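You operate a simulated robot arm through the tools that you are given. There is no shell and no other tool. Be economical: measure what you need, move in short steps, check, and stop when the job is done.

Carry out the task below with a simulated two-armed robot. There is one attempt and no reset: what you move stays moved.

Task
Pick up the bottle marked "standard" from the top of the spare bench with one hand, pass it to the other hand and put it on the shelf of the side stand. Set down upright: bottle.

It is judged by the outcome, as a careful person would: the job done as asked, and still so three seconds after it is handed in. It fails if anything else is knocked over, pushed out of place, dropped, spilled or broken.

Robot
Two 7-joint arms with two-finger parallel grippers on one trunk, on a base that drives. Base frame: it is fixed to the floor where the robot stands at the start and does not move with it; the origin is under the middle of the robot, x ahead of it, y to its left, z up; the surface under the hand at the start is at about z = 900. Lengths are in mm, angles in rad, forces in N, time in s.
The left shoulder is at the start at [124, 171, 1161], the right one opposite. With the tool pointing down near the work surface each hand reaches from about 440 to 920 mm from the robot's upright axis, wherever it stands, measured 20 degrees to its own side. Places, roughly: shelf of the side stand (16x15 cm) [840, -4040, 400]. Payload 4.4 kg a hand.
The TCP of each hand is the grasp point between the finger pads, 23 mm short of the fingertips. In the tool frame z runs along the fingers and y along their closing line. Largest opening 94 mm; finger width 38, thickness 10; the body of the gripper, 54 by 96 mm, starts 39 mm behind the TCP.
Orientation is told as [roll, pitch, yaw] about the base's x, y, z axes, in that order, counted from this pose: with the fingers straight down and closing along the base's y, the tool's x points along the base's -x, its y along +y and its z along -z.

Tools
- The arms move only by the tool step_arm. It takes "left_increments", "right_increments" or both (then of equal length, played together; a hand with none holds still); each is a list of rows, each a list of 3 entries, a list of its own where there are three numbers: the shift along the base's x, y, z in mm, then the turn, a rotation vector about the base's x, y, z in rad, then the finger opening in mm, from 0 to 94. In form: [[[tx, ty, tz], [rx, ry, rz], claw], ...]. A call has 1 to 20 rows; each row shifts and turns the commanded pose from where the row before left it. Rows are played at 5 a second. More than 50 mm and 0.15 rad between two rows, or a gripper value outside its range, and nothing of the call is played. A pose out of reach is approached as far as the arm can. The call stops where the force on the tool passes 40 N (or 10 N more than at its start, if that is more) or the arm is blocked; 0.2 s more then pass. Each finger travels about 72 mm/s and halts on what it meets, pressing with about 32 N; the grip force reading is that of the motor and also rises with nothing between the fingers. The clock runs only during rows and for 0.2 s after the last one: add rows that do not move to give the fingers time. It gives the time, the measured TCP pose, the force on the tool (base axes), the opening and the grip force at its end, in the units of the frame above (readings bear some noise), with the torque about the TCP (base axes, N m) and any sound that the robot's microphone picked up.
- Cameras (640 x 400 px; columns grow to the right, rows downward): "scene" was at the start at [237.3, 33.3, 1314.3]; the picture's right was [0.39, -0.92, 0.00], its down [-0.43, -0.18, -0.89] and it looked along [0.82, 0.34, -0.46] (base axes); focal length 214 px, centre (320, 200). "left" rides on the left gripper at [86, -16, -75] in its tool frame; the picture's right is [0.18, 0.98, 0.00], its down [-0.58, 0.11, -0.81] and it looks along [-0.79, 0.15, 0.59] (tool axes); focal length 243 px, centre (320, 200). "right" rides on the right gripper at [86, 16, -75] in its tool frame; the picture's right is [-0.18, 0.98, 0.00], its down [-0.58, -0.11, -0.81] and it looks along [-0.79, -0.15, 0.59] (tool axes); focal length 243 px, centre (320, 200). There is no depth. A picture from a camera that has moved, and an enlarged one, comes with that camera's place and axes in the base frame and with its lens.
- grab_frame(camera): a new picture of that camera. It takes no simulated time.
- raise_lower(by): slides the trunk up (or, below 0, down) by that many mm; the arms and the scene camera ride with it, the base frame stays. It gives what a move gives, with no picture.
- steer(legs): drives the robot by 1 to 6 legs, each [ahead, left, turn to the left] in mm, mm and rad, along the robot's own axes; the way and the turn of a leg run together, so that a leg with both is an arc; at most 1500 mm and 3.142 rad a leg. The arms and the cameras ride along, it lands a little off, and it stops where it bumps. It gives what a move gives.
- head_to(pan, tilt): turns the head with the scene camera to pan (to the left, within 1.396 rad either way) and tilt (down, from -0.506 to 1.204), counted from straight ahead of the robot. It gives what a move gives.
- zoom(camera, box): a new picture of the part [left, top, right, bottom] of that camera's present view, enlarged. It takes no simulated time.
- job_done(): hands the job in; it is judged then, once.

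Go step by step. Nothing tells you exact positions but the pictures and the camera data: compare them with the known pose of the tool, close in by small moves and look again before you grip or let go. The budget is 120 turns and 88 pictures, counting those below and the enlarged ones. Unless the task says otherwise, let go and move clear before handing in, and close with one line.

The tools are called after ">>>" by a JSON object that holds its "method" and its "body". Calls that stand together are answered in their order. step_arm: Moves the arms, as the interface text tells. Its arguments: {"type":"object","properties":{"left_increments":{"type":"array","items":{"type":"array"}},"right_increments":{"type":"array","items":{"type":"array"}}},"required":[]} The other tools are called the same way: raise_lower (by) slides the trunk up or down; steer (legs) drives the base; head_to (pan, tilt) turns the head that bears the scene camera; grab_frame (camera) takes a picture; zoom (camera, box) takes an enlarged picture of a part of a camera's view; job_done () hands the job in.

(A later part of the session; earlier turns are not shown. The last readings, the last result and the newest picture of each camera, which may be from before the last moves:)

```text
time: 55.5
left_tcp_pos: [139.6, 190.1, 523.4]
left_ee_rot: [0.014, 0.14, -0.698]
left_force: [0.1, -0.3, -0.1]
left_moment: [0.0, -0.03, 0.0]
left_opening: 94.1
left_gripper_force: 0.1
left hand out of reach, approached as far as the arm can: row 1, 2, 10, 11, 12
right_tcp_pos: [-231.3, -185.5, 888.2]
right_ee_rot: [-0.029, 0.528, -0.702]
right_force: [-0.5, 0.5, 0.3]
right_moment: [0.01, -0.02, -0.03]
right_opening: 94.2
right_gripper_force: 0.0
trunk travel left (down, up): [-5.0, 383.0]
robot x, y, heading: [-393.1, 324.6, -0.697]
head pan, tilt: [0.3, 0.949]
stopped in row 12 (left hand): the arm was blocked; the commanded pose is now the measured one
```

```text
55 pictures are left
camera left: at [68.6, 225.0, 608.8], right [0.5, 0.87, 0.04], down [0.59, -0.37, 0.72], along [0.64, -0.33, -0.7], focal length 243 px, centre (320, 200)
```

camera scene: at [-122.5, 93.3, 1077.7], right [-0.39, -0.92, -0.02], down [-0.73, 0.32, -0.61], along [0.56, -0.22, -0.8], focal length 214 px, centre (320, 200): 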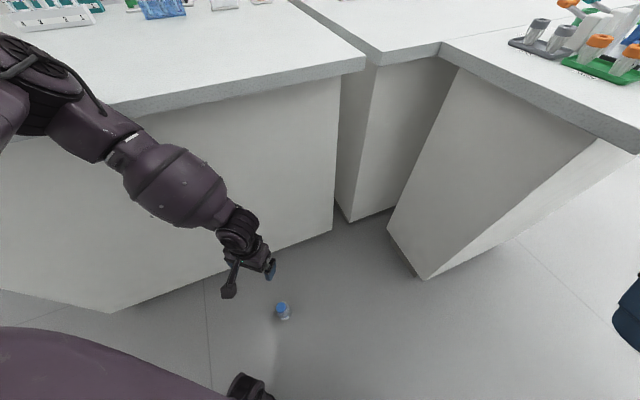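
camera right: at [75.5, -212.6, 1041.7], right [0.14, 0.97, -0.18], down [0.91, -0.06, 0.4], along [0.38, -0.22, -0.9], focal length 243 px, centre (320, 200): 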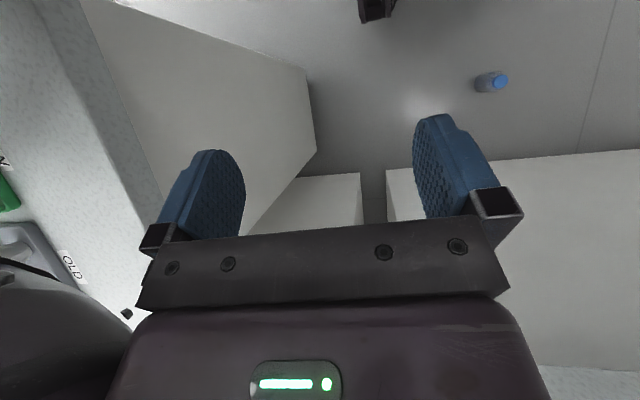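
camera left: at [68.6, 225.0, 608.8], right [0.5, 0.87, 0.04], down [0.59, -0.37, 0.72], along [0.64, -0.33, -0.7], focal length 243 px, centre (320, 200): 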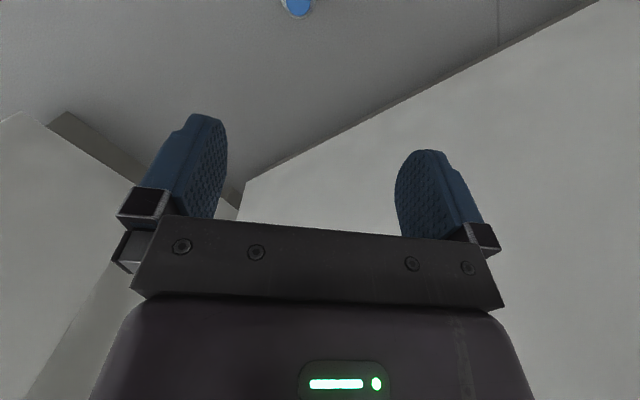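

The left elbow swung out against the bench edge and pushed the robot back slightly; nothing else was touched. I'll back off and get the arm down in free space, where it straightens as it descends. Then I'll drive the open hand over the bottle.

>>> {"method": "steer", "body": {"legs": [[-350, 0, 0]]}}

>>> {"method": "step_arm", "body": {"left_increments": [[[0, 0, 0], [-0.04, -0.05, 0], 94], [[0, 0, -40], [-0.04, -0.05, 0], 94], [[0, 0, -45], [0, 0, 0], 94], [[0, 0, -45], [0, 0, 0], 94], [[0, 0, -45], [0, 0, 0], 94], [[0, 0, -45], [0, 0, 0], 94], [[0, 0, -45], [0, 0, 0], 94], [[0, 0, -45], [0, 0, 0], 94]]}}

>>> {"method": "grab_frame", "body": {"camera": "scene"}}

```text
time: 56.2
left_tcp_pos: [133.2, 187.0, 520.7]
left_ee_rot: [0.011, 0.141, -0.701]
left_force: [0.6, -0.2, -0.9]
left_moment: [0.01, 0.0, -0.01]
left_opening: 93.9
left_gripper_force: 0.1
right_tcp_pos: [-235.3, -184.1, 887.7]
right_ee_rot: [-0.035, 0.533, -0.705]
right_force: [0.1, 0.5, -0.4]
right_moment: [-0.01, 0.02, 0.0]
right_opening: 94.0
right_gripper_force: 0.0
trunk travel left (down, up): [-5.0, 383.0]
robot x, y, heading: [-400.6, 317.5, -0.703]
head pan, tilt: [0.3, 0.949]
stopped in leg 1: the robot was blocked; the commanded pose is now the measured one
```

```text
time: 58.2
left_tcp_pos: [203.7, 263.8, 447.3]
left_ee_rot: [-0.002, 0.023, -0.725]
left_force: [0.0, 0.9, 0.0]
left_moment: [0.02, -0.01, 0.02]
left_opening: 94.2
left_gripper_force: 0.1
left hand out of reach, approached as far as the arm can: row 2, 3, 4, 5, 6, 7, 8
right_tcp_pos: [-239.9, -185.7, 888.7]
right_ee_rot: [-0.041, 0.535, -0.711]
right_force: [0.9, -0.5, -1.4]
right_moment: [0.01, 0.02, 0.0]
right_opening: 93.6
right_gripper_force: 0.1
trunk travel left (down, up): [-5.0, 383.0]
robot x, y, heading: [-408.0, 325.3, -0.705]
head pan, tilt: [0.3, 0.949]
stopped in row 8 (left hand): the arm was blocked; the commanded pose is now the measured one
```

```text
54 pictures are left
camera scene: at [-127.4, 93.0, 1075.4], right [-0.39, -0.92, -0.01], down [-0.74, 0.32, -0.59], along [0.55, -0.23, -0.8], focal length 214 px, centre (320, 200)
```

scene: 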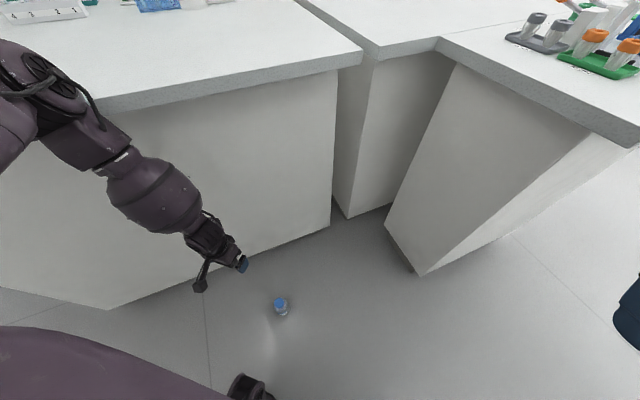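

Backing up was blocked and the torso is being pulled forward, so the left arm seems to be jammed on the bench edge. I'll look at the elbow.

>>> {"method": "head_to", "body": {"pan": 1.0, "tilt": 0.6}}

>>> {"method": "grab_frame", "body": {"camera": "scene"}}

```text
time: 59.3
left_tcp_pos: [204.5, 266.8, 446.2]
left_ee_rot: [0.004, 0.027, -0.722]
left_force: [-0.1, -0.9, 0.4]
left_moment: [-0.01, 0.01, 0.01]
left_opening: 93.9
left_gripper_force: 0.0
right_tcp_pos: [-239.4, -185.8, 886.3]
right_ee_rot: [-0.038, 0.536, -0.709]
right_force: [0.1, -0.1, -0.2]
right_moment: [-0.02, 0.0, 0.03]
right_opening: 93.9
right_gripper_force: 0.0
trunk travel left (down, up): [-5.0, 383.0]
robot x, y, heading: [-405.6, 323.2, -0.695]
head pan, tilt: [1.0, 0.6]
```

```text
53 pictures are left
camera scene: at [-110.2, 145.8, 1103.5], right [0.29, -0.96, 0.0], down [-0.52, -0.16, -0.84], along [0.8, 0.24, -0.55], focal length 214 px, centre (320, 200)
```

scene: 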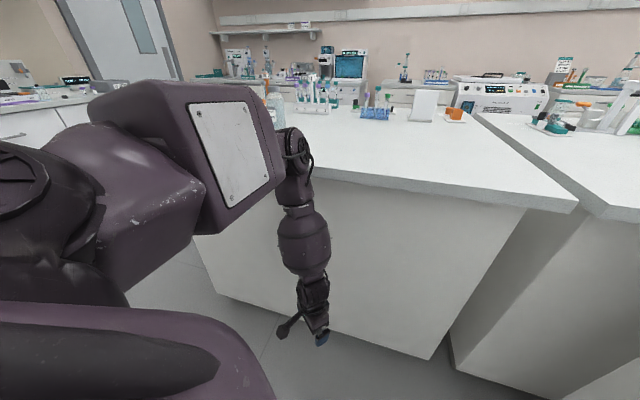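

The elbow overhangs the bench edge. I'll raise the trunk to lift it clear and then back away.

>>> {"method": "raise_lower", "body": {"by": 120}}

>>> {"method": "steer", "body": {"legs": [[-150, 0, 0]]}}

>>> {"method": "grab_frame", "body": {"camera": "scene"}}

```text
time: 60.3
left_tcp_pos: [223.9, 235.0, 592.0]
left_ee_rot: [-0.042, -0.13, -0.745]
left_force: [-0.4, 0.7, 1.0]
left_moment: [0.02, 0.01, 0.02]
left_opening: 94.0
left_gripper_force: 0.0
right_tcp_pos: [-225.0, -176.6, 968.7]
right_ee_rot: [-0.055, 0.542, -0.716]
right_force: [-0.3, 0.7, 0.4]
right_moment: [-0.1, -0.05, 0.0]
right_opening: 94.1
right_gripper_force: 0.1
trunk travel left (down, up): [-81.0, 307.0]
robot x, y, heading: [-408.7, 324.2, -0.7]
head pan, tilt: [1.0, 0.6]
stopped: the force on the tool passed its limit at 82 N (the readings are from after the stop); the commanded pose is now the measured one
```

```text
time: 61.7
left_tcp_pos: [110.4, 331.9, 575.2]
left_ee_rot: [-0.041, -0.107, -0.746]
left_force: [-0.2, 0.8, 0.7]
left_moment: [-0.01, -0.01, -0.03]
left_opening: 93.9
left_gripper_force: 0.1
right_tcp_pos: [-332.9, -86.4, 955.5]
right_ee_rot: [-0.057, 0.57, -0.716]
right_force: [-0.1, 0.2, 0.7]
right_moment: [-0.06, 0.01, 0.01]
right_opening: 94.0
right_gripper_force: 0.0
trunk travel left (down, up): [-81.0, 307.0]
robot x, y, heading: [-518.5, 415.8, -0.699]
head pan, tilt: [1.0, 0.6]
```

```text
52 pictures are left
camera scene: at [-244.3, 283.8, 1189.6], right [0.3, -0.95, 0.0], down [-0.54, -0.17, -0.83], along [0.79, 0.25, -0.56], focal length 214 px, centre (320, 200)
```

scene: 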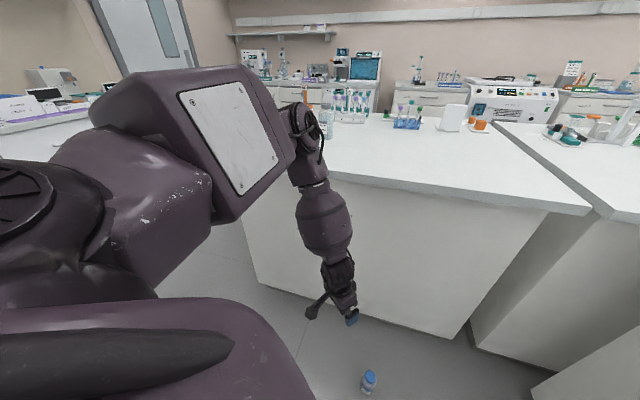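

It's free and nothing was disturbed. I'll back off a bit more, lower the trunk, level the tool and bring the hand in front of the shoulder.

>>> {"method": "steer", "body": {"legs": [[-120, 0, 0]]}}

>>> {"method": "raise_lower", "body": {"by": -76}}

>>> {"method": "step_arm", "body": {"left_increments": [[[0, 0, 0], [0.05, 0.025, 0], 94], [[0, 0, 0], [0.053, 0.026, 0], 94], [[-44, -12, 0], [0, 0, 0], 94], [[-44, -12, 0], [0, 0, 0], 94], [[-44, -12, 0], [0, 0, 0], 94], [[-44, -12, 0], [0, 0, 0], 94]]}}

>>> {"method": "head_to", "body": {"pan": 0.35, "tilt": 0.95}}

>>> {"method": "grab_frame", "body": {"camera": "scene"}}

```text
time: 62.9
left_tcp_pos: [17.1, 407.6, 576.3]
left_ee_rot: [-0.044, -0.106, -0.747]
left_force: [0.3, 0.0, 0.5]
left_moment: [0.01, -0.01, -0.01]
left_opening: 94.1
left_gripper_force: 0.1
right_tcp_pos: [-425.0, -8.9, 954.8]
right_ee_rot: [-0.055, 0.569, -0.716]
right_force: [-0.6, 0.8, 0.2]
right_moment: [-0.01, 0.0, 0.03]
right_opening: 93.9
right_gripper_force: 0.1
trunk travel left (down, up): [-81.0, 307.0]
robot x, y, heading: [-611.5, 496.0, -0.699]
head pan, tilt: [1.0, 0.6]
```

```text
time: 64.0
left_tcp_pos: [17.6, 406.6, 499.7]
left_ee_rot: [-0.042, -0.108, -0.747]
left_force: [-0.9, 0.6, -0.3]
left_moment: [0.05, -0.03, -0.01]
left_opening: 94.2
left_gripper_force: 0.2
right_tcp_pos: [-425.4, -9.3, 878.9]
right_ee_rot: [-0.055, 0.568, -0.717]
right_force: [-0.1, -0.8, 0.5]
right_moment: [0.01, -0.04, 0.03]
right_opening: 94.0
right_gripper_force: 0.1
trunk travel left (down, up): [-5.0, 383.0]
robot x, y, heading: [-611.4, 492.4, -0.701]
head pan, tilt: [1.0, 0.6]
```

```text
time: 65.4
left_tcp_pos: [-127.3, 381.3, 536.1]
left_ee_rot: [-0.001, 0.002, -0.748]
left_force: [-0.5, 0.1, -0.6]
left_moment: [0.01, 0.0, -0.01]
left_opening: 94.0
left_gripper_force: 0.1
left hand out of reach, approached as far as the arm can: row 5, 6
right_tcp_pos: [-424.9, -9.3, 879.4]
right_ee_rot: [-0.058, 0.569, -0.718]
right_force: [-0.4, 0.2, 0.0]
right_moment: [0.05, 0.02, -0.01]
right_opening: 94.1
right_gripper_force: 0.1
trunk travel left (down, up): [-5.0, 383.0]
robot x, y, heading: [-612.8, 496.1, -0.7]
head pan, tilt: [1.0, 0.6]
```

```text
time: 66.5
left_tcp_pos: [-126.0, 382.4, 536.8]
left_ee_rot: [-0.002, 0.002, -0.751]
left_force: [-0.6, -0.1, -0.2]
left_moment: [0.04, -0.02, 0.0]
left_opening: 93.6
left_gripper_force: 0.0
right_tcp_pos: [-425.0, -10.2, 877.9]
right_ee_rot: [-0.055, 0.57, -0.719]
right_force: [0.1, 0.7, -1.1]
right_moment: [-0.04, 0.02, -0.01]
right_opening: 93.9
right_gripper_force: 0.1
trunk travel left (down, up): [-5.0, 383.0]
robot x, y, heading: [-608.0, 496.8, -0.704]
head pan, tilt: [0.351, 0.949]
```

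```text
51 pictures are left
camera scene: at [-309.0, 273.0, 1069.1], right [-0.34, -0.94, 0.0], down [-0.76, 0.28, -0.58], along [0.55, -0.2, -0.81], focal length 214 px, centre (320, 200)
```

scene: 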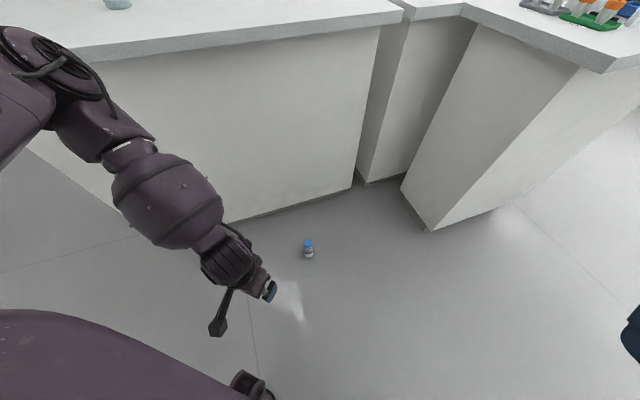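

The tool is level and clear of the bench. I'll continue down and slightly forward to about z = 190 in free space.

>>> {"method": "step_arm", "body": {"left_increments": [[[7, -10, -35], [0, 0, 0], 94], [[7, -10, -35], [0, 0, 0], 94], [[7, -10, -35], [0, 0, 0], 94], [[7, -10, -35], [0, 0, 0], 94], [[7, -10, -35], [0, 0, 0], 94], [[7, -10, -35], [0, 0, 0], 94], [[7, -10, -35], [0, 0, 0], 94], [[7, -10, -35], [0, 0, 0], 94], [[7, -10, -35], [0, 0, 0], 94], [[7, -10, -30], [0, 0, 0], 94]]}}

>>> {"method": "grab_frame", "body": {"camera": "scene"}}

>>> {"method": "grab_frame", "body": {"camera": "left"}}

```text
time: 68.7
left_tcp_pos: [38.0, 397.3, 445.8]
left_ee_rot: [-0.003, 0.001, -0.752]
left_force: [-0.4, -0.2, 0.3]
left_moment: [0.0, 0.0, 0.0]
left_opening: 94.0
left_gripper_force: 0.0
left hand out of reach, approached as far as the arm can: row 1, 2, 3, 4, 5, 6, 7, 8, 9, 10
right_tcp_pos: [-424.7, -8.9, 878.3]
right_ee_rot: [-0.056, 0.569, -0.715]
right_force: [0.5, 0.3, 0.1]
right_moment: [0.02, -0.01, -0.01]
right_opening: 93.9
right_gripper_force: 0.1
trunk travel left (down, up): [-5.0, 383.0]
robot x, y, heading: [-609.3, 500.0, -0.701]
head pan, tilt: [0.351, 0.949]
```

```text
50 pictures are left
camera scene: at [-309.1, 272.9, 1069.1], right [-0.34, -0.94, 0.0], down [-0.76, 0.28, -0.58], along [0.55, -0.2, -0.81], focal length 214 px, centre (320, 200)
```

scene: 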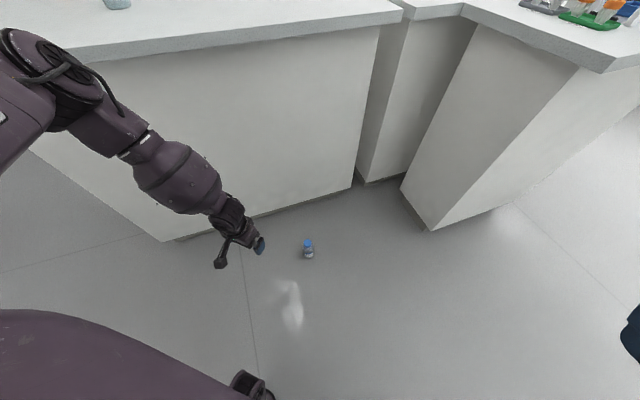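

```text
49 pictures are left
camera left: at [-36.7, 444.8, 520.7], right [0.54, 0.84, 0.0], down [0.5, -0.32, 0.81], along [0.68, -0.43, -0.59], focal length 243 px, centre (320, 200)
```

left: 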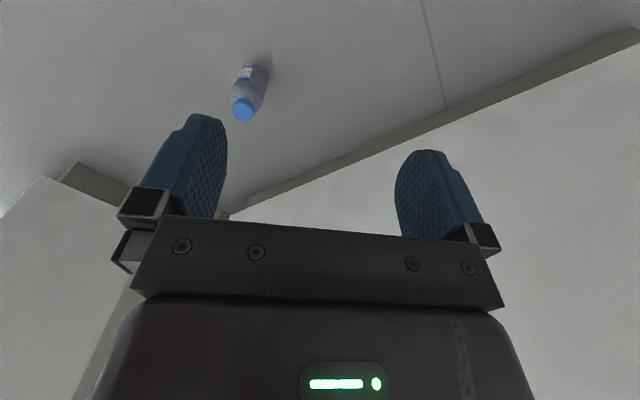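

Straight down with a vertical tool is out of reach in this posture. I'll tilt the tool outward by about 40° and reach forward with a straighter arm, staying well above the bottle.

>>> {"method": "step_arm", "body": {"left_increments": [[[20, -17, 27], [-0.0756, -0.089, 0], 94], [[20, -17, 27], [-0.0756, -0.089, 0], 94], [[20, -17, 27], [-0.0756, -0.089, 0], 94], [[20, -17, 27], [-0.0756, -0.089, 0], 94], [[20, -17, 27], [-0.0756, -0.089, 0], 94], [[19, -17, 25], [-0.0756, -0.089, 0], 94], [[0, 0, 0], [0, 0, 0], 94], [[0, 0, 0], [0, 0, 0], 94]]}}

>>> {"method": "grab_frame", "body": {"camera": "scene"}}

```text
time: 70.5
left_tcp_pos: [156.8, 293.3, 605.0]
left_ee_rot: [0.037, -0.698, -0.764]
left_force: [-1.1, 0.3, -0.6]
left_moment: [-0.02, -0.02, 0.01]
left_opening: 94.1
left_gripper_force: 0.1
right_tcp_pos: [-425.3, -10.1, 878.4]
right_ee_rot: [-0.056, 0.568, -0.717]
right_force: [1.0, 0.5, -0.3]
right_moment: [0.02, 0.0, 0.02]
right_opening: 93.9
right_gripper_force: 0.0
trunk travel left (down, up): [-5.0, 383.0]
robot x, y, heading: [-612.6, 493.8, -0.695]
head pan, tilt: [0.351, 0.949]
```

```text
48 pictures are left
camera scene: at [-309.0, 272.9, 1069.1], right [-0.34, -0.94, 0.0], down [-0.76, 0.28, -0.58], along [0.55, -0.2, -0.81], focal length 214 px, centre (320, 200)
```

scene: 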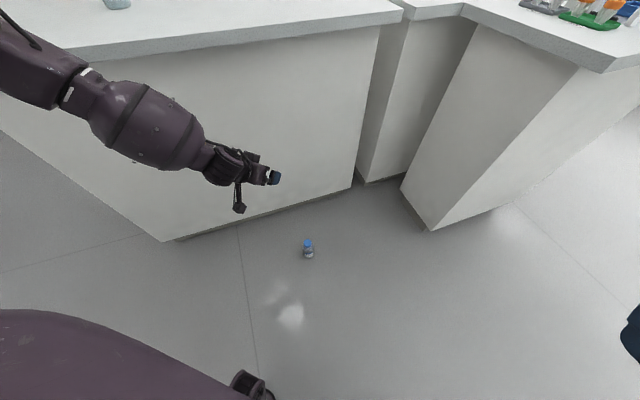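

Moves count from where the arm actually stands. The tool is tilted 40° now, so I'll go on toward the bottle and downward.

>>> {"method": "step_arm", "body": {"left_increments": [[[-13, -16, -36], [0, 0, 0], 94], [[-13, -16, -36], [0, 0, 0], 94], [[-13, -16, -36], [0, 0, 0], 94], [[-13, -16, -36], [0, 0, 0], 94], [[-13, -16, -36], [0, 0, 0], 94], [[-13, -16, -36], [0, 0, 0], 94], [[-13, -16, -36], [0, 0, 0], 94]]}}

```text
time: 72.1
left_tcp_pos: [108.2, 274.2, 514.8]
left_ee_rot: [0.039, -0.697, -0.765]
left_force: [0.3, -0.6, 0.0]
left_moment: [0.0, 0.03, 0.02]
left_opening: 93.9
left_gripper_force: 0.2
left hand out of reach, approached as far as the arm can: row 3, 4, 5, 6, 7
right_tcp_pos: [-424.6, -10.5, 879.0]
right_ee_rot: [-0.056, 0.567, -0.719]
right_force: [0.3, 0.4, 0.3]
right_moment: [0.01, 0.0, -0.01]
right_opening: 94.0
right_gripper_force: 0.0
trunk travel left (down, up): [-5.0, 383.0]
robot x, y, heading: [-614.3, 493.8, -0.703]
head pan, tilt: [0.351, 0.949]
```

Still limited. I'll look at the arm's posture to understand which way it can go lower.

>>> {"method": "head_to", "body": {"pan": 0.9, "tilt": 0.7}}

>>> {"method": "grab_frame", "body": {"camera": "scene"}}

```text
time: 73.0
left_tcp_pos: [110.3, 274.3, 515.6]
left_ee_rot: [0.037, -0.698, -0.765]
left_force: [0.2, -0.5, 0.2]
left_moment: [-0.02, -0.01, -0.03]
left_opening: 94.1
left_gripper_force: 0.1
right_tcp_pos: [-424.6, -9.7, 880.0]
right_ee_rot: [-0.056, 0.569, -0.716]
right_force: [-1.0, -1.3, -0.4]
right_moment: [0.01, 0.0, 0.02]
right_opening: 94.1
right_gripper_force: 0.1
trunk travel left (down, up): [-5.0, 383.0]
robot x, y, heading: [-611.9, 498.8, -0.698]
head pan, tilt: [0.901, 0.7]
```

```text
47 pictures are left
camera scene: at [-294.1, 314.7, 1088.8], right [0.2, -0.98, 0.0], down [-0.63, -0.13, -0.76], along [0.75, 0.15, -0.64], focal length 214 px, centre (320, 200)
```

scene: 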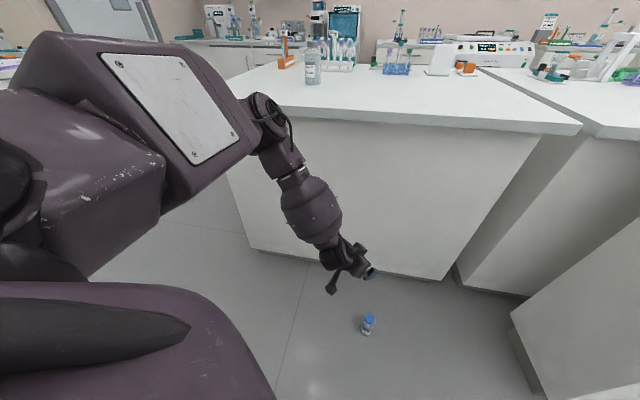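

The upper arm is staying horizontal, which sets the height limit. I'll turn toward open floor, stretch the arm out nearly straight and see whether it can then swing lower.

>>> {"method": "steer", "body": {"legs": [[-100, 0, -0.75]]}}

>>> {"method": "step_arm", "body": {"left_increments": [[[5, -42, 10], [-0.1, 0, 0], 94], [[5, -42, 10], [-0.1, 0, 0], 94], [[0, -42, 10], [-0.1, 0, 0], 94], [[0, -42, 10], [-0.1, 0, 0], 94], [[-5, -42, 0], [0, 0, 0], 94], [[-5, -42, 0], [0, 0, 0], 94], [[-5, -42, 0], [0, 0, 0], 94], [[-5, -42, 0], [0, 0, 0], 94]]}}

>>> {"method": "step_arm", "body": {"left_increments": [[[0, -5, -40], [0, 0, 0], 94], [[0, -5, -40], [0, 0, 0], 94], [[0, 0, -40], [0, 0, 0], 94], [[0, 0, -40], [0, 0, 0], 94], [[0, 0, -40], [0, 0, 0], 94], [[0, 0, -40], [0, 0, 0], 94]]}}

```text
time: 75.4
left_tcp_pos: [-275.0, -69.9, 515.2]
left_ee_rot: [0.039, -0.7, -1.507]
left_force: [0.8, -0.4, 0.0]
left_moment: [-0.01, 0.01, -0.01]
left_opening: 94.1
left_gripper_force: 0.2
right_tcp_pos: [-860.3, 81.4, 879.4]
right_ee_rot: [-0.054, 0.568, -1.455]
right_force: [-0.1, -0.3, 0.5]
right_moment: [-0.01, -0.01, -0.03]
right_opening: 94.1
right_gripper_force: 0.1
trunk travel left (down, up): [-5.0, 383.0]
robot x, y, heading: [-655.5, 579.2, -1.439]
head pan, tilt: [0.901, 0.7]
```

```text
time: 77.2
left_tcp_pos: [-225.4, -283.0, 657.7]
left_ee_rot: [-0.018, -1.095, -1.459]
left_force: [0.3, -0.1, -0.3]
left_moment: [0.0, -0.02, 0.02]
left_opening: 94.1
left_gripper_force: 0.0
left hand out of reach, approached as far as the arm can: row 1, 2, 3, 4, 5, 6, 7, 8
right_tcp_pos: [-859.1, 81.4, 877.8]
right_ee_rot: [-0.056, 0.57, -1.458]
right_force: [0.5, -0.3, 0.4]
right_moment: [0.01, 0.01, 0.0]
right_opening: 94.0
right_gripper_force: 0.0
trunk travel left (down, up): [-5.0, 383.0]
robot x, y, heading: [-655.8, 576.1, -1.44]
head pan, tilt: [0.901, 0.7]
```

```text
time: 78.6
left_tcp_pos: [-178.7, -184.1, 558.6]
left_ee_rot: [-0.019, -1.097, -1.459]
left_force: [-0.6, -0.3, 0.4]
left_moment: [-0.04, 0.01, 0.01]
left_opening: 93.8
left_gripper_force: 0.1
left hand out of reach, approached as far as the arm can: row 1, 2, 3, 4, 5, 6
right_tcp_pos: [-860.4, 82.0, 879.1]
right_ee_rot: [-0.055, 0.571, -1.457]
right_force: [0.1, 0.0, 0.4]
right_moment: [-0.02, 0.04, 0.03]
right_opening: 93.8
right_gripper_force: 0.0
trunk travel left (down, up): [-5.0, 383.0]
robot x, y, heading: [-657.3, 581.0, -1.441]
head pan, tilt: [0.901, 0.7]
```

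The reach boundary pushes the hand leftward as it drops, so lower positions may lie further out to the left side. I'll try lowering along that direction.

>>> {"method": "step_arm", "body": {"left_increments": [[[20, 30, -30], [0.1, 0, 0], 94], [[20, 30, -30], [0.1, 0, 0], 94], [[20, 30, -30], [0.1, 0, 0], 94], [[20, 30, -30], [0.1, 0, 0], 94], [[20, 30, -30], [0.1, 0, 0], 94], [[20, 30, -30], [0.1, 0, 0], 94], [[20, 20, -30], [0.1, 0, 0], 94], [[20, 20, -30], [0.1, 0, 0], 94], [[20, 20, -30], [0.1, 0, 0], 94], [[20, 20, -30], [0.1, 0, 0], 94]]}}

>>> {"method": "head_to", "body": {"pan": 1.0, "tilt": 0.6}}

>>> {"method": "grab_frame", "body": {"camera": "scene"}}

```text
time: 80.8
left_tcp_pos: [-13.6, 120.8, 445.8]
left_ee_rot: [0.077, -0.123, -1.521]
left_force: [0.0, 0.3, -0.3]
left_moment: [0.03, 0.0, 0.02]
left_opening: 93.8
left_gripper_force: 0.1
left hand out of reach, approached as far as the arm can: row 2, 3, 4, 5, 6, 7, 8, 9, 10
right_tcp_pos: [-859.1, 81.9, 879.7]
right_ee_rot: [-0.055, 0.568, -1.457]
right_force: [0.5, 0.2, 0.5]
right_moment: [-0.03, 0.02, 0.03]
right_opening: 94.0
right_gripper_force: 0.1
trunk travel left (down, up): [-5.0, 383.0]
robot x, y, heading: [-655.9, 582.2, -1.442]
head pan, tilt: [0.901, 0.7]
```

```text
time: 81.5
left_tcp_pos: [-13.5, 120.4, 445.3]
left_ee_rot: [0.076, -0.125, -1.52]
left_force: [0.4, 0.6, 0.0]
left_moment: [-0.01, 0.02, 0.02]
left_opening: 94.0
left_gripper_force: 0.1
right_tcp_pos: [-861.3, 81.7, 878.8]
right_ee_rot: [-0.056, 0.568, -1.457]
right_force: [-0.5, -0.5, 0.2]
right_moment: [-0.02, 0.01, -0.02]
right_opening: 93.7
right_gripper_force: 0.0
trunk travel left (down, up): [-5.0, 383.0]
robot x, y, heading: [-654.4, 579.7, -1.439]
head pan, tilt: [1.0, 0.6]
```

```text
46 pictures are left
camera scene: at [-536.3, 238.6, 1097.5], right [-0.43, -0.9, 0.0], down [-0.51, 0.24, -0.82], along [0.75, -0.35, -0.57], focal length 214 px, centre (320, 200)
```

scene: 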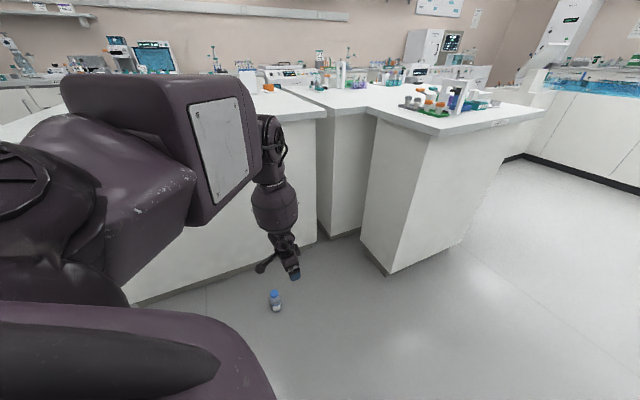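

The hand stops at z ≈ 446 whenever the forearm hangs straight from a horizontal upper arm. I'll test whether a different wrist turn lets the elbow drop.

>>> {"method": "step_arm", "body": {"left_increments": [[[-10, 0, 40], [0, 0, 0.14], 94], [[-10, 0, 40], [0, 0, 0.14], 94], [[0, 0, 0], [0, 0, 0.14], 94], [[0, 0, 0], [0, 0, 0.14], 94], [[0, 0, 0], [0, 0, 0.14], 94], [[0, 0, 0], [0, 0, 0.14], 94], [[0, 0, 0], [0, 0, 0.14], 94], [[0, 0, 0], [0, 0, 0.14], 94], [[0, 0, -40], [0, 0, 0], 94], [[0, 0, -40], [0, 0, 0], 94], [[0, 0, -40], [0, 0, 0], 94], [[0, 0, -40], [0, 0, 0], 94], [[0, 0, -40], [0, 0, 0], 94]]}}

>>> {"method": "step_arm", "body": {"left_increments": [[[0, 0, 40], [0, 0, -0.14], 94], [[0, 0, 40], [0, 0, -0.14], 94], [[0, 0, 0], [0, 0, -0.14], 94], [[0, 0, 0], [0, 0, -0.14], 94], [[0, 0, 0], [0, 0, -0.14], 94], [[0, 0, 0], [0, 0, -0.14], 94], [[0, 0, 0], [0, 0, -0.14], 94], [[0, 0, 0], [0, 0, -0.14], 94], [[0, 0, 0], [0, 0, -0.14], 94], [[0, 0, 0], [0, 0, -0.14], 94], [[0, 0, 0], [0, 0, -0.14], 94], [[0, 0, 0], [0, 0, -0.14], 94], [[0, 0, 0], [0, 0, -0.14], 94], [[0, 0, 0], [0, 0, -0.14], 94], [[0, 0, 0], [0, 0, -0.14], 94], [[0, 0, -40], [0, 0, 0], 94], [[0, 0, -40], [0, 0, 0], 94], [[0, 0, -40], [0, 0, 0], 94], [[0, 0, -40], [0, 0, 0], 94], [[0, 0, -40], [0, 0, 0], 94]]}}

```text
time: 84.3
left_tcp_pos: [-39.6, 122.8, 418.9]
left_ee_rot: [0.075, -0.1, -0.4]
left_force: [0.2, 0.2, -0.2]
left_moment: [0.02, -0.01, 0.01]
left_opening: 93.9
left_gripper_force: 0.1
left hand out of reach, approached as far as the arm can: row 11, 12, 13
right_tcp_pos: [-860.1, 82.2, 879.0]
right_ee_rot: [-0.056, 0.569, -1.459]
right_force: [0.5, 0.4, -0.2]
right_moment: [0.03, -0.01, -0.01]
right_opening: 94.0
right_gripper_force: 0.0
trunk travel left (down, up): [-5.0, 383.0]
robot x, y, heading: [-656.0, 577.0, -1.44]
head pan, tilt: [1.0, 0.6]
```

```text
time: 88.5
left_tcp_pos: [-55.8, 122.8, 419.3]
left_ee_rot: [0.076, -0.098, -2.499]
left_force: [-1.6, -0.6, -0.4]
left_moment: [-0.01, -0.03, -0.02]
left_opening: 94.2
left_gripper_force: 0.0
left hand out of reach, approached as far as the arm can: row 16, 18, 19, 20
right_tcp_pos: [-860.2, 80.6, 878.4]
right_ee_rot: [-0.056, 0.568, -1.457]
right_force: [-0.2, 0.7, -0.4]
right_moment: [-0.01, -0.01, 0.01]
right_opening: 93.9
right_gripper_force: 0.0
trunk travel left (down, up): [-5.0, 383.0]
robot x, y, heading: [-654.6, 579.3, -1.438]
head pan, tilt: [1.0, 0.6]
```

The wrist turn makes little difference, but this spot let the hand go a bit lower (419). I'll turn back and try lowering while moving inward, under the shoulder.

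>>> {"method": "step_arm", "body": {"left_increments": [[[-30, 0, 0], [0, 0, 0.14], 94], [[-30, 0, 0], [0, 0, 0.14], 94], [[-30, 0, 0], [0, 0, 0.14], 94], [[-30, 0, 0], [0, 0, 0.14], 94], [[-30, 10, 0], [0, 0, 0.14], 94], [[-30, 10, -20], [0, 0, 0.14], 94], [[-30, 10, -30], [0, 0, 0.14], 94], [[-20, 0, -30], [0, 0, 0], 94], [[0, 0, -30], [0, 0, 0], 94], [[0, 0, -30], [0, 0, 0], 94], [[0, 0, -30], [0, 0, 0], 94]]}}

>>> {"method": "grab_frame", "body": {"camera": "scene"}}

```text
time: 90.9
left_tcp_pos: [-128.8, 200.9, 426.2]
left_ee_rot: [0.073, -0.101, -1.521]
left_force: [-0.4, -0.8, -1.0]
left_moment: [-0.02, 0.0, 0.0]
left_opening: 93.9
left_gripper_force: 0.0
left hand out of reach, approached as far as the arm can: row 3, 4, 5, 6, 7, 8, 9, 10, 11
right_tcp_pos: [-859.1, 82.0, 878.9]
right_ee_rot: [-0.055, 0.569, -1.458]
right_force: [-0.2, -0.2, 0.9]
right_moment: [-0.01, 0.04, -0.02]
right_opening: 94.0
right_gripper_force: 0.0
trunk travel left (down, up): [-5.0, 383.0]
robot x, y, heading: [-655.1, 577.7, -1.443]
head pan, tilt: [1.0, 0.6]
```

```text
45 pictures are left
camera scene: at [-536.3, 238.5, 1097.5], right [-0.43, -0.91, 0.0], down [-0.51, 0.24, -0.83], along [0.75, -0.35, -0.56], focal length 214 px, centre (320, 200)
```

scene: 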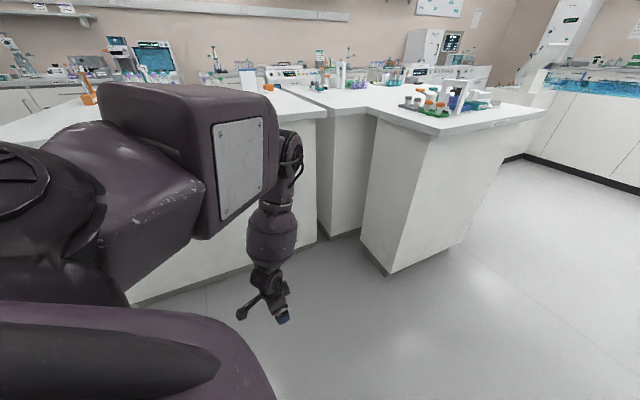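

The upper arm still won't drop. I'll try a forearm-level posture (tool pointing forward), which should force the elbow down beside the body.

>>> {"method": "step_arm", "body": {"left_increments": [[[0, 0, 40], [-0.12, -0.016, 0], 94], [[0, 0, 40], [-0.12, -0.016, 0], 94], [[0, 0, 40], [-0.12, -0.016, 0], 94], [[0, 0, 40], [-0.12, -0.016, 0], 94], [[0, 0, 40], [-0.12, -0.016, 0], 94], [[0, 0, 40], [-0.12, -0.016, 0], 94], [[0, 0, 40], [-0.12, -0.016, 0], 94], [[0, 0, 0], [-0.12, -0.016, 0], 94], [[0, 0, 0], [-0.12, -0.016, 0], 94], [[0, 0, 0], [-0.12, -0.016, 0], 94], [[0, 0, 0], [-0.12, -0.016, 0], 94], [[0, 0, 0], [-0.12, -0.016, 0], 94]]}}

>>> {"method": "step_arm", "body": {"left_increments": [[[-10, 20, -40], [0, 0, 0], 94], [[-10, 20, -40], [0, 0, 0], 94], [[-10, 20, -40], [0, 0, 0], 94], [[-10, 20, -40], [0, 0, 0], 94], [[-10, 20, -40], [0, 0, 0], 94], [[-10, 20, -40], [0, 0, 0], 94], [[-10, 0, -40], [0, 0, 0], 94], [[-10, 0, -40], [0, 0, 0], 94]]}}

>>> {"method": "grab_frame", "body": {"camera": "scene"}}

```text
time: 93.5
left_tcp_pos: [-129.1, 202.0, 706.7]
left_ee_rot: [1.444, -1.486, -2.815]
left_force: [0.2, -0.1, 0.0]
left_moment: [0.02, 0.02, 0.0]
left_opening: 93.9
left_gripper_force: 0.1
right_tcp_pos: [-858.7, 82.0, 879.2]
right_ee_rot: [-0.055, 0.57, -1.455]
right_force: [-0.4, 0.7, 0.7]
right_moment: [-0.01, -0.02, 0.01]
right_opening: 94.1
right_gripper_force: 0.2
trunk travel left (down, up): [-5.0, 383.0]
robot x, y, heading: [-652.7, 577.3, -1.439]
head pan, tilt: [1.0, 0.6]
```

```text
time: 95.3
left_tcp_pos: [-209.6, 321.5, 384.2]
left_ee_rot: [1.406, -1.486, -2.776]
left_force: [0.3, -0.1, 0.5]
left_moment: [0.0, 0.01, 0.03]
left_opening: 93.9
left_gripper_force: 0.1
right_tcp_pos: [-859.0, 81.2, 878.7]
right_ee_rot: [-0.057, 0.569, -1.454]
right_force: [0.2, 0.2, 0.2]
right_moment: [0.01, -0.01, 0.03]
right_opening: 93.9
right_gripper_force: 0.1
trunk travel left (down, up): [-5.0, 383.0]
robot x, y, heading: [-654.1, 577.1, -1.438]
head pan, tilt: [1.0, 0.6]
```

```text
44 pictures are left
camera scene: at [-536.3, 238.4, 1097.4], right [-0.43, -0.91, 0.0], down [-0.51, 0.24, -0.83], along [0.75, -0.35, -0.56], focal length 214 px, centre (320, 200)
```

scene: 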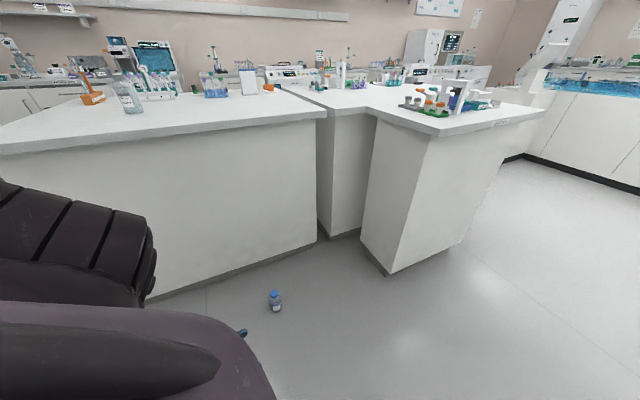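

That worked: the elbow has dropped and the hand is at z = 384, still free. I'll go on down, tilting the tool to about 50° from vertical.

>>> {"method": "step_arm", "body": {"left_increments": [[[0, -8, -30], [0.107, 0.014, 0], 94], [[0, -8, -30], [0.107, 0.014, 0], 94], [[0, -8, -30], [0.107, 0.014, 0], 94], [[0, -8, -30], [0.107, 0.014, 0], 94], [[0, -8, -30], [0.107, 0.014, 0], 94], [[0, -8, -30], [0.107, 0.014, 0], 94]]}}

>>> {"method": "head_to", "body": {"pan": 0.8, "tilt": 0.9}}

>>> {"method": "grab_frame", "body": {"camera": "scene"}}

>>> {"method": "grab_frame", "body": {"camera": "left"}}

```text
time: 96.7
left_tcp_pos: [-209.3, 273.1, 203.2]
left_ee_rot: [0.173, -0.897, -1.57]
left_force: [0.0, 0.3, -0.6]
left_moment: [0.01, -0.01, -0.02]
left_opening: 94.0
left_gripper_force: 0.0
right_tcp_pos: [-860.0, 81.3, 879.0]
right_ee_rot: [-0.055, 0.569, -1.456]
right_force: [0.7, -0.7, 0.2]
right_moment: [0.0, -0.01, -0.01]
right_opening: 94.1
right_gripper_force: 0.0
trunk travel left (down, up): [-5.0, 383.0]
robot x, y, heading: [-655.8, 577.4, -1.445]
head pan, tilt: [1.0, 0.6]
```

```text
time: 97.5
left_tcp_pos: [-210.0, 273.9, 203.7]
left_ee_rot: [0.173, -0.903, -1.573]
left_force: [0.1, -0.7, 0.1]
left_moment: [0.04, 0.02, -0.01]
left_opening: 94.0
left_gripper_force: 0.1
right_tcp_pos: [-860.5, 81.8, 878.5]
right_ee_rot: [-0.057, 0.57, -1.458]
right_force: [-0.6, -0.1, 0.0]
right_moment: [-0.04, 0.01, -0.01]
right_opening: 93.6
right_gripper_force: 0.1
trunk travel left (down, up): [-5.0, 383.0]
robot x, y, heading: [-659.0, 576.5, -1.435]
head pan, tilt: [0.799, 0.901]
```

```text
43 pictures are left
camera scene: at [-555.6, 231.0, 1072.8], right [-0.6, -0.8, 0.0], down [-0.63, 0.47, -0.62], along [0.5, -0.37, -0.78], focal length 214 px, centre (320, 200)
```

scene: 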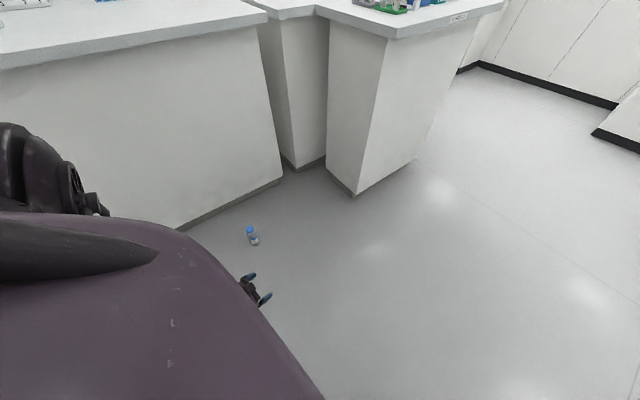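

```text
42 pictures are left
camera left: at [-238.9, 383.8, 179.7], right [0.97, 0.25, -0.04], down [-0.03, 0.28, 0.96], along [0.25, -0.93, 0.28], focal length 243 px, centre (320, 200)
```

left: 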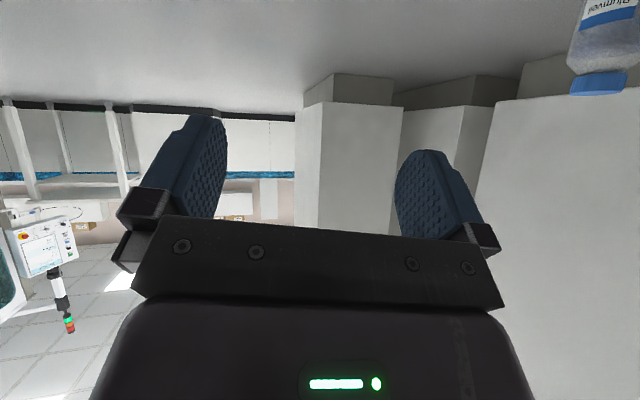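

The hand is at z = 203 and still free. I'll level the closing line, set the tilt to 45°, and drive sideways so the hand lines up with the bottle from about 150 mm behind.

>>> {"method": "step_arm", "body": {"left_increments": [[[0, 0, 0], [-0.0118, 0.0528, 0.0419], 94], [[0, 0, 0], [-0.0118, 0.0528, 0.0419], 94], [[0, 0, 0], [0.062, 0.014, 0], 94], [[0, 0, 0], [0.062, 0.014, 0], 94]]}}

>>> {"method": "steer", "body": {"legs": [[-33, 287, 0]]}}

>>> {"method": "grab_frame", "body": {"camera": "scene"}}

>>> {"method": "grab_frame", "body": {"camera": "left"}}

```text
time: 98.5
left_tcp_pos: [-208.5, 274.2, 204.9]
left_ee_rot: [-0.002, -0.784, -1.35]
left_force: [0.4, 0.0, -0.1]
left_moment: [0.01, 0.0, -0.01]
left_opening: 94.2
left_gripper_force: 0.1
right_tcp_pos: [-859.3, 82.1, 878.4]
right_ee_rot: [-0.055, 0.568, -1.457]
right_force: [0.2, 0.2, -0.2]
right_moment: [0.01, -0.03, 0.02]
right_opening: 93.9
right_gripper_force: 0.1
trunk travel left (down, up): [-5.0, 383.0]
robot x, y, heading: [-650.4, 579.5, -1.439]
head pan, tilt: [0.799, 0.901]
```

```text
time: 101.6
left_tcp_pos: [74.8, 343.6, 204.7]
left_ee_rot: [-0.001, -0.785, -1.352]
left_force: [-0.9, -0.2, -0.8]
left_moment: [0.0, -0.01, -0.02]
left_opening: 93.9
left_gripper_force: 0.0
right_tcp_pos: [-576.9, 151.2, 879.9]
right_ee_rot: [-0.054, 0.569, -1.459]
right_force: [0.1, -0.1, 0.9]
right_moment: [-0.02, 0.02, 0.0]
right_opening: 93.9
right_gripper_force: 0.0
trunk travel left (down, up): [-5.0, 383.0]
robot x, y, heading: [-373.3, 651.3, -1.441]
head pan, tilt: [0.799, 0.901]
```

```text
41 pictures are left
camera scene: at [-272.2, 301.0, 1072.7], right [-0.6, -0.8, 0.0], down [-0.63, 0.47, -0.62], along [0.5, -0.37, -0.78], focal length 214 px, centre (320, 200)
```

scene: 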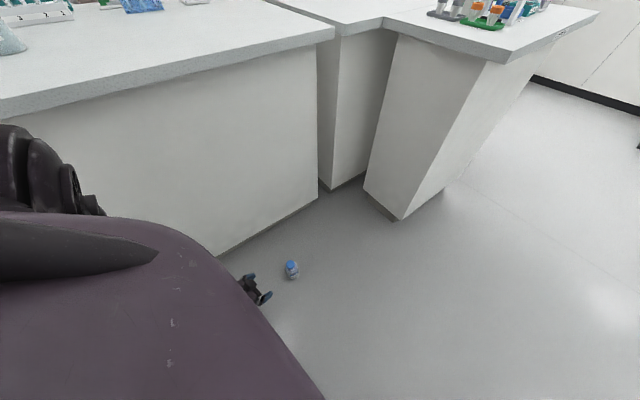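

```text
40 pictures are left
camera left: at [33.3, 451.3, 196.3], right [0.93, 0.34, -0.13], down [0.07, 0.18, 0.98], along [0.36, -0.92, 0.14], focal length 243 px, centre (320, 200)
```

left: 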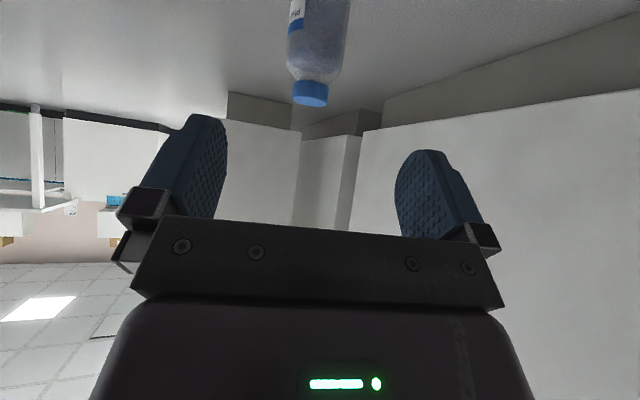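

The bottle at about [106, 188] is in line with the fingers. I'll lower to z = 78 here and then advance 90 mm.

>>> {"method": "step_arm", "body": {"left_increments": [[[0, 0, -32], [0, 0, 0], 94], [[-1, 0, -32], [0, 0, 0], 94], [[-1, 0, -32], [0, 0, 0], 94], [[-1, 0, -30], [0, 0, 0], 94], [[6.5, -29, 0], [0, 0, 0], 94], [[6.5, -29, 0], [0, 0, 0], 94], [[6.5, -29, 0], [0, 0, 0], 94]]}}

>>> {"method": "grab_frame", "body": {"camera": "left"}}

>>> {"method": "zoom", "body": {"camera": "scene", "box": [220, 230, 348, 310]}}

```text
time: 103.2
left_tcp_pos: [96.9, 255.1, 163.2]
left_ee_rot: [0.001, -0.785, -1.355]
left_force: [0.3, 0.2, -0.7]
left_moment: [-0.03, 0.03, 0.01]
left_opening: 94.1
left_gripper_force: 0.0
left hand out of reach, approached as far as the arm can: row 2, 3, 4, 7
right_tcp_pos: [-577.0, 151.7, 879.2]
right_ee_rot: [-0.058, 0.57, -1.459]
right_force: [0.1, -0.5, -1.4]
right_moment: [-0.01, -0.03, 0.0]
right_opening: 94.1
right_gripper_force: 0.1
trunk travel left (down, up): [-5.0, 383.0]
robot x, y, heading: [-372.3, 648.2, -1.444]
head pan, tilt: [0.799, 0.901]
```

```text
39 pictures are left
camera left: at [56.4, 363.8, 153.5], right [0.93, 0.34, -0.13], down [0.07, 0.18, 0.98], along [0.36, -0.92, 0.14], focal length 243 px, centre (320, 200)
```

left: 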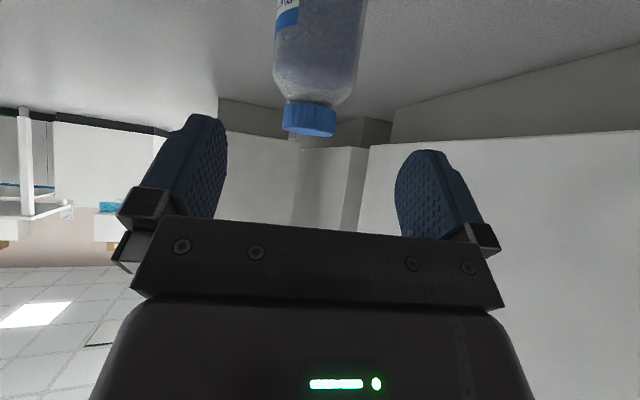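

```text
5.00 times, centred on (284, 270) of scene
camera zoom: at [-272.3, 300.8, 1072.6], right [-0.6, -0.8, 0.0], down [-0.63, 0.47, -0.62], along [0.5, -0.37, -0.78], focal length 1072 px, centre (500, -150)
```

zoom: 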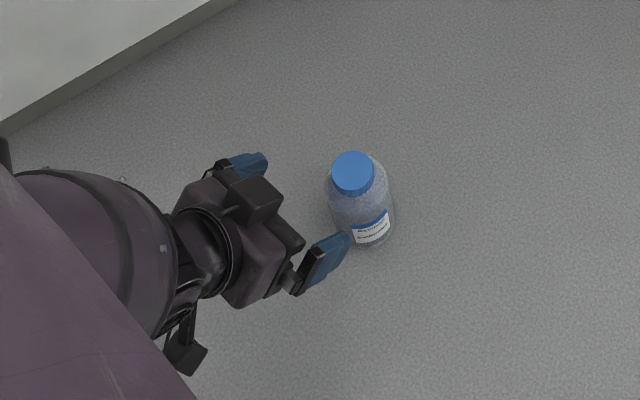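

The hand bottoms out at z = 163 out here to the side. Closer in under the shoulder and with a steeper tool it should reach lower, so I'll move the hand inward and test the depth away from the bottle.

>>> {"method": "step_arm", "body": {"left_increments": [[[-20, 20, 15], [0, 0, 0], 94], [[-35, 5, 5], [0, 0, 0], 94], [[-38, 0, 0], [0, 0, 0], 94], [[-38, 0, 0], [0.093, 0.021, 0], 94], [[-38, 0, 0], [0.093, 0.021, 0], 94], [[-35, 0, 0], [0.093, 0.021, 0], 94], [[0, 0, -20], [0, 0, 0], 94], [[0, 0, -20], [0, 0, 0], 94], [[0, 0, -20], [0, 0, 0], 94], [[0, 0, -20], [0, 0, 0], 94], [[0, 0, -12], [0, 0, 0], 94]]}}

>>> {"method": "grab_frame", "body": {"camera": "scene"}}

```text
time: 104.5
left_tcp_pos: [66.3, 275.7, 194.7]
left_ee_rot: [0.239, -0.577, -1.567]
left_force: [-0.1, 1.1, -1.4]
left_moment: [-0.09, -0.06, 0.01]
left_opening: 94.0
left_gripper_force: 0.1
right_tcp_pos: [-575.8, 151.9, 878.2]
right_ee_rot: [-0.059, 0.572, -1.462]
right_force: [0.0, -0.6, 0.9]
right_moment: [0.01, -0.01, 0.01]
right_opening: 94.2
right_gripper_force: 0.1
trunk travel left (down, up): [-5.0, 383.0]
robot x, y, heading: [-372.9, 653.1, -1.445]
head pan, tilt: [0.799, 0.901]
stopped in row 6 (left hand): the arm was blocked; the commanded pose is now the measured one
```

```text
37 pictures are left
camera scene: at [-270.4, 300.0, 1072.2], right [-0.6, -0.8, 0.0], down [-0.63, 0.47, -0.62], along [0.49, -0.37, -0.79], focal length 214 px, centre (320, 200)
```

scene: 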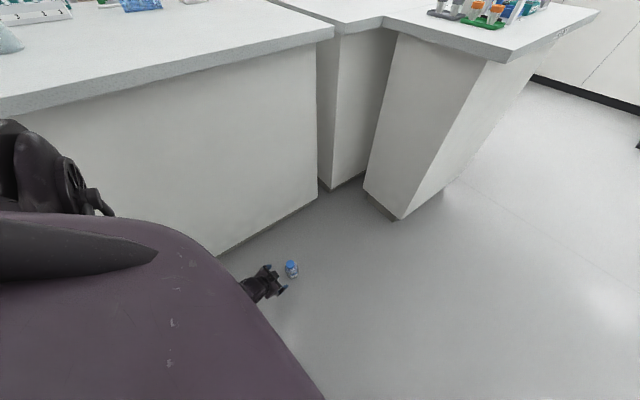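

My own base blocks moving further inward. Instead I'll line the tool up with the hanging arm, about 18° off vertical and pointing out-left, and test whether it gets down to z ≈ 96 beside the bottle.

>>> {"method": "step_arm", "body": {"left_increments": [[[4, 10, 5], [0.0127, 0.0419, 0.1287], 94], [[4, 10, 5], [0.0127, 0.0419, 0.1287], 94], [[4, 10, 0], [0.0127, 0.0419, 0.1287], 94], [[4, 10, 0], [0.0127, 0.0419, 0.1287], 94], [[4, 0, 0], [0.0127, 0.0419, 0.1287], 94], [[4, 0, 0], [0.0127, 0.0419, 0.1287], 94], [[0, 0, 0], [0.0127, 0.0419, 0.1287], 94], [[0, 0, 0], [0.0127, 0.0419, 0.1287], 94], [[0, 0, -20], [0, 0, 0], 94], [[0, 0, -20], [0, 0, 0], 94], [[0, 0, -20], [0, 0, 0], 94], [[0, 0, -20], [0, 0, 0], 94], [[0, 0, -20], [0, 0, 0], 94]]}}

>>> {"method": "zoom", "body": {"camera": "scene", "box": [180, 210, 340, 310]}}

```text
time: 105.4
left_tcp_pos: [182.8, 320.6, 233.7]
left_ee_rot: [0.276, -0.534, -1.229]
left_force: [0.1, 0.2, -0.2]
left_moment: [-0.02, -0.01, -0.01]
left_opening: 93.6
left_gripper_force: 0.2
right_tcp_pos: [-576.6, 149.7, 874.7]
right_ee_rot: [-0.056, 0.578, -1.461]
right_force: [0.3, -0.3, -0.7]
right_moment: [0.04, 0.0, 0.0]
right_opening: 94.2
right_gripper_force: 0.1
trunk travel left (down, up): [-5.0, 383.0]
robot x, y, heading: [-375.7, 654.0, -1.44]
head pan, tilt: [0.799, 0.901]
stopped in row 4 (left hand): the arm was blocked; the commanded pose is now the measured one
```

```text
4.00 times, centred on (260, 260) of scene
camera zoom: at [-271.5, 298.7, 1069.7], right [-0.6, -0.8, 0.0], down [-0.63, 0.47, -0.62], along [0.5, -0.37, -0.78], focal length 858 px, centre (560, -40)
```

zoom: 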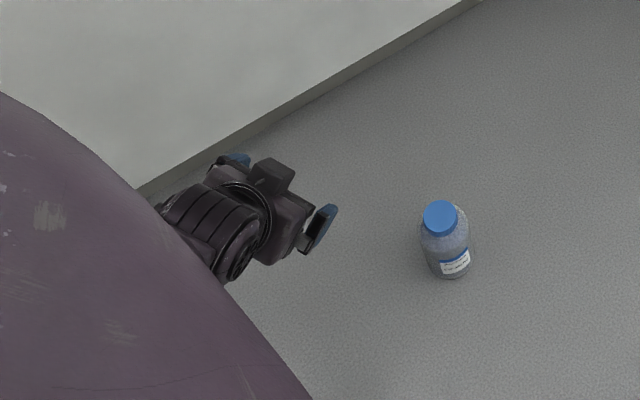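

Something blocked again, probably the elbow near the bench edge. I'll shift the whole robot 300 mm away from the bench and redo the wrist turn in open space.

>>> {"method": "steer", "body": {"legs": [[0, -300, 0]]}}

>>> {"method": "head_to", "body": {"pan": 1.35, "tilt": 0.8}}

>>> {"method": "grab_frame", "body": {"camera": "scene"}}

```text
time: 108.6
left_tcp_pos: [-113.4, 274.6, 236.5]
left_ee_rot: [0.267, -0.548, -1.224]
left_force: [-0.5, 0.7, 0.0]
left_moment: [0.0, 0.0, 0.01]
left_opening: 93.7
left_gripper_force: 0.1
right_tcp_pos: [-872.0, 114.6, 881.0]
right_ee_rot: [-0.06, 0.567, -1.461]
right_force: [-0.2, -0.4, 0.0]
right_moment: [0.0, 0.0, -0.02]
right_opening: 93.9
right_gripper_force: 0.1
trunk travel left (down, up): [-5.0, 383.0]
robot x, y, heading: [-671.0, 615.5, -1.444]
head pan, tilt: [0.799, 0.901]
```

```text
time: 109.6
left_tcp_pos: [-112.0, 275.3, 238.0]
left_ee_rot: [0.27, -0.548, -1.225]
left_force: [-0.1, -0.6, -0.7]
left_moment: [-0.02, -0.02, -0.01]
left_opening: 93.9
left_gripper_force: 0.0
right_tcp_pos: [-872.5, 113.6, 879.9]
right_ee_rot: [-0.058, 0.57, -1.461]
right_force: [-0.4, 0.7, -0.2]
right_moment: [0.0, 0.0, -0.02]
right_opening: 94.1
right_gripper_force: 0.0
trunk travel left (down, up): [-5.0, 383.0]
robot x, y, heading: [-667.9, 611.2, -1.443]
head pan, tilt: [1.349, 0.799]
```

```text
35 pictures are left
camera scene: at [-547.2, 300.7, 1080.8], right [-0.09, -1.0, 0.0], down [-0.71, 0.07, -0.7], along [0.69, -0.07, -0.72], focal length 214 px, centre (320, 200)
```

scene: 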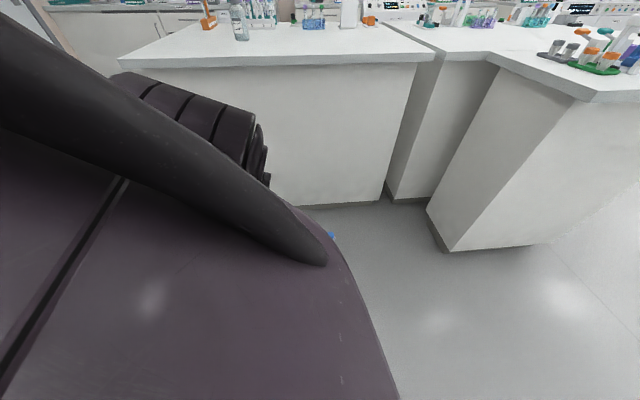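

In open space now. The tool already leans out-left, so I'll reduce the lean to 18°, level the closing line and lower.

>>> {"method": "step_arm", "body": {"left_increments": [[[-5, 0, 0], [0.013, 0.083, 0.0927], 94], [[-5, 0, 0], [0.013, 0.083, 0.0927], 94], [[-5, 0, 0], [0.013, 0.083, 0.0927], 94], [[-5, 0, 0], [0.013, 0.083, 0.0927], 94], [[-5, 0, -20], [0, 0, 0], 94], [[-5, 0, -20], [0, 0, 0], 94], [[-5, 0, -20], [0, 0, 0], 94], [[-5, 0, -20], [0, 0, 0], 94], [[-5, 0, -20], [0, 0, 0], 94], [[-5, 0, -20], [0, 0, 0], 94], [[0, 0, -20], [0, 0, 0], 94]]}}

```text
time: 112.0
left_tcp_pos: [-159.5, 274.2, 138.4]
left_ee_rot: [0.003, -0.319, -0.737]
left_force: [-0.4, -0.6, 0.0]
left_moment: [-0.01, 0.0, -0.01]
left_opening: 94.1
left_gripper_force: 0.0
left hand out of reach, approached as far as the arm can: row 10, 11
right_tcp_pos: [-873.3, 113.6, 879.2]
right_ee_rot: [-0.055, 0.569, -1.459]
right_force: [-0.2, -0.1, -0.3]
right_moment: [-0.01, -0.02, -0.04]
right_opening: 94.1
right_gripper_force: 0.1
trunk travel left (down, up): [-5.0, 383.0]
robot x, y, heading: [-666.3, 611.4, -1.442]
head pan, tilt: [1.349, 0.799]
```

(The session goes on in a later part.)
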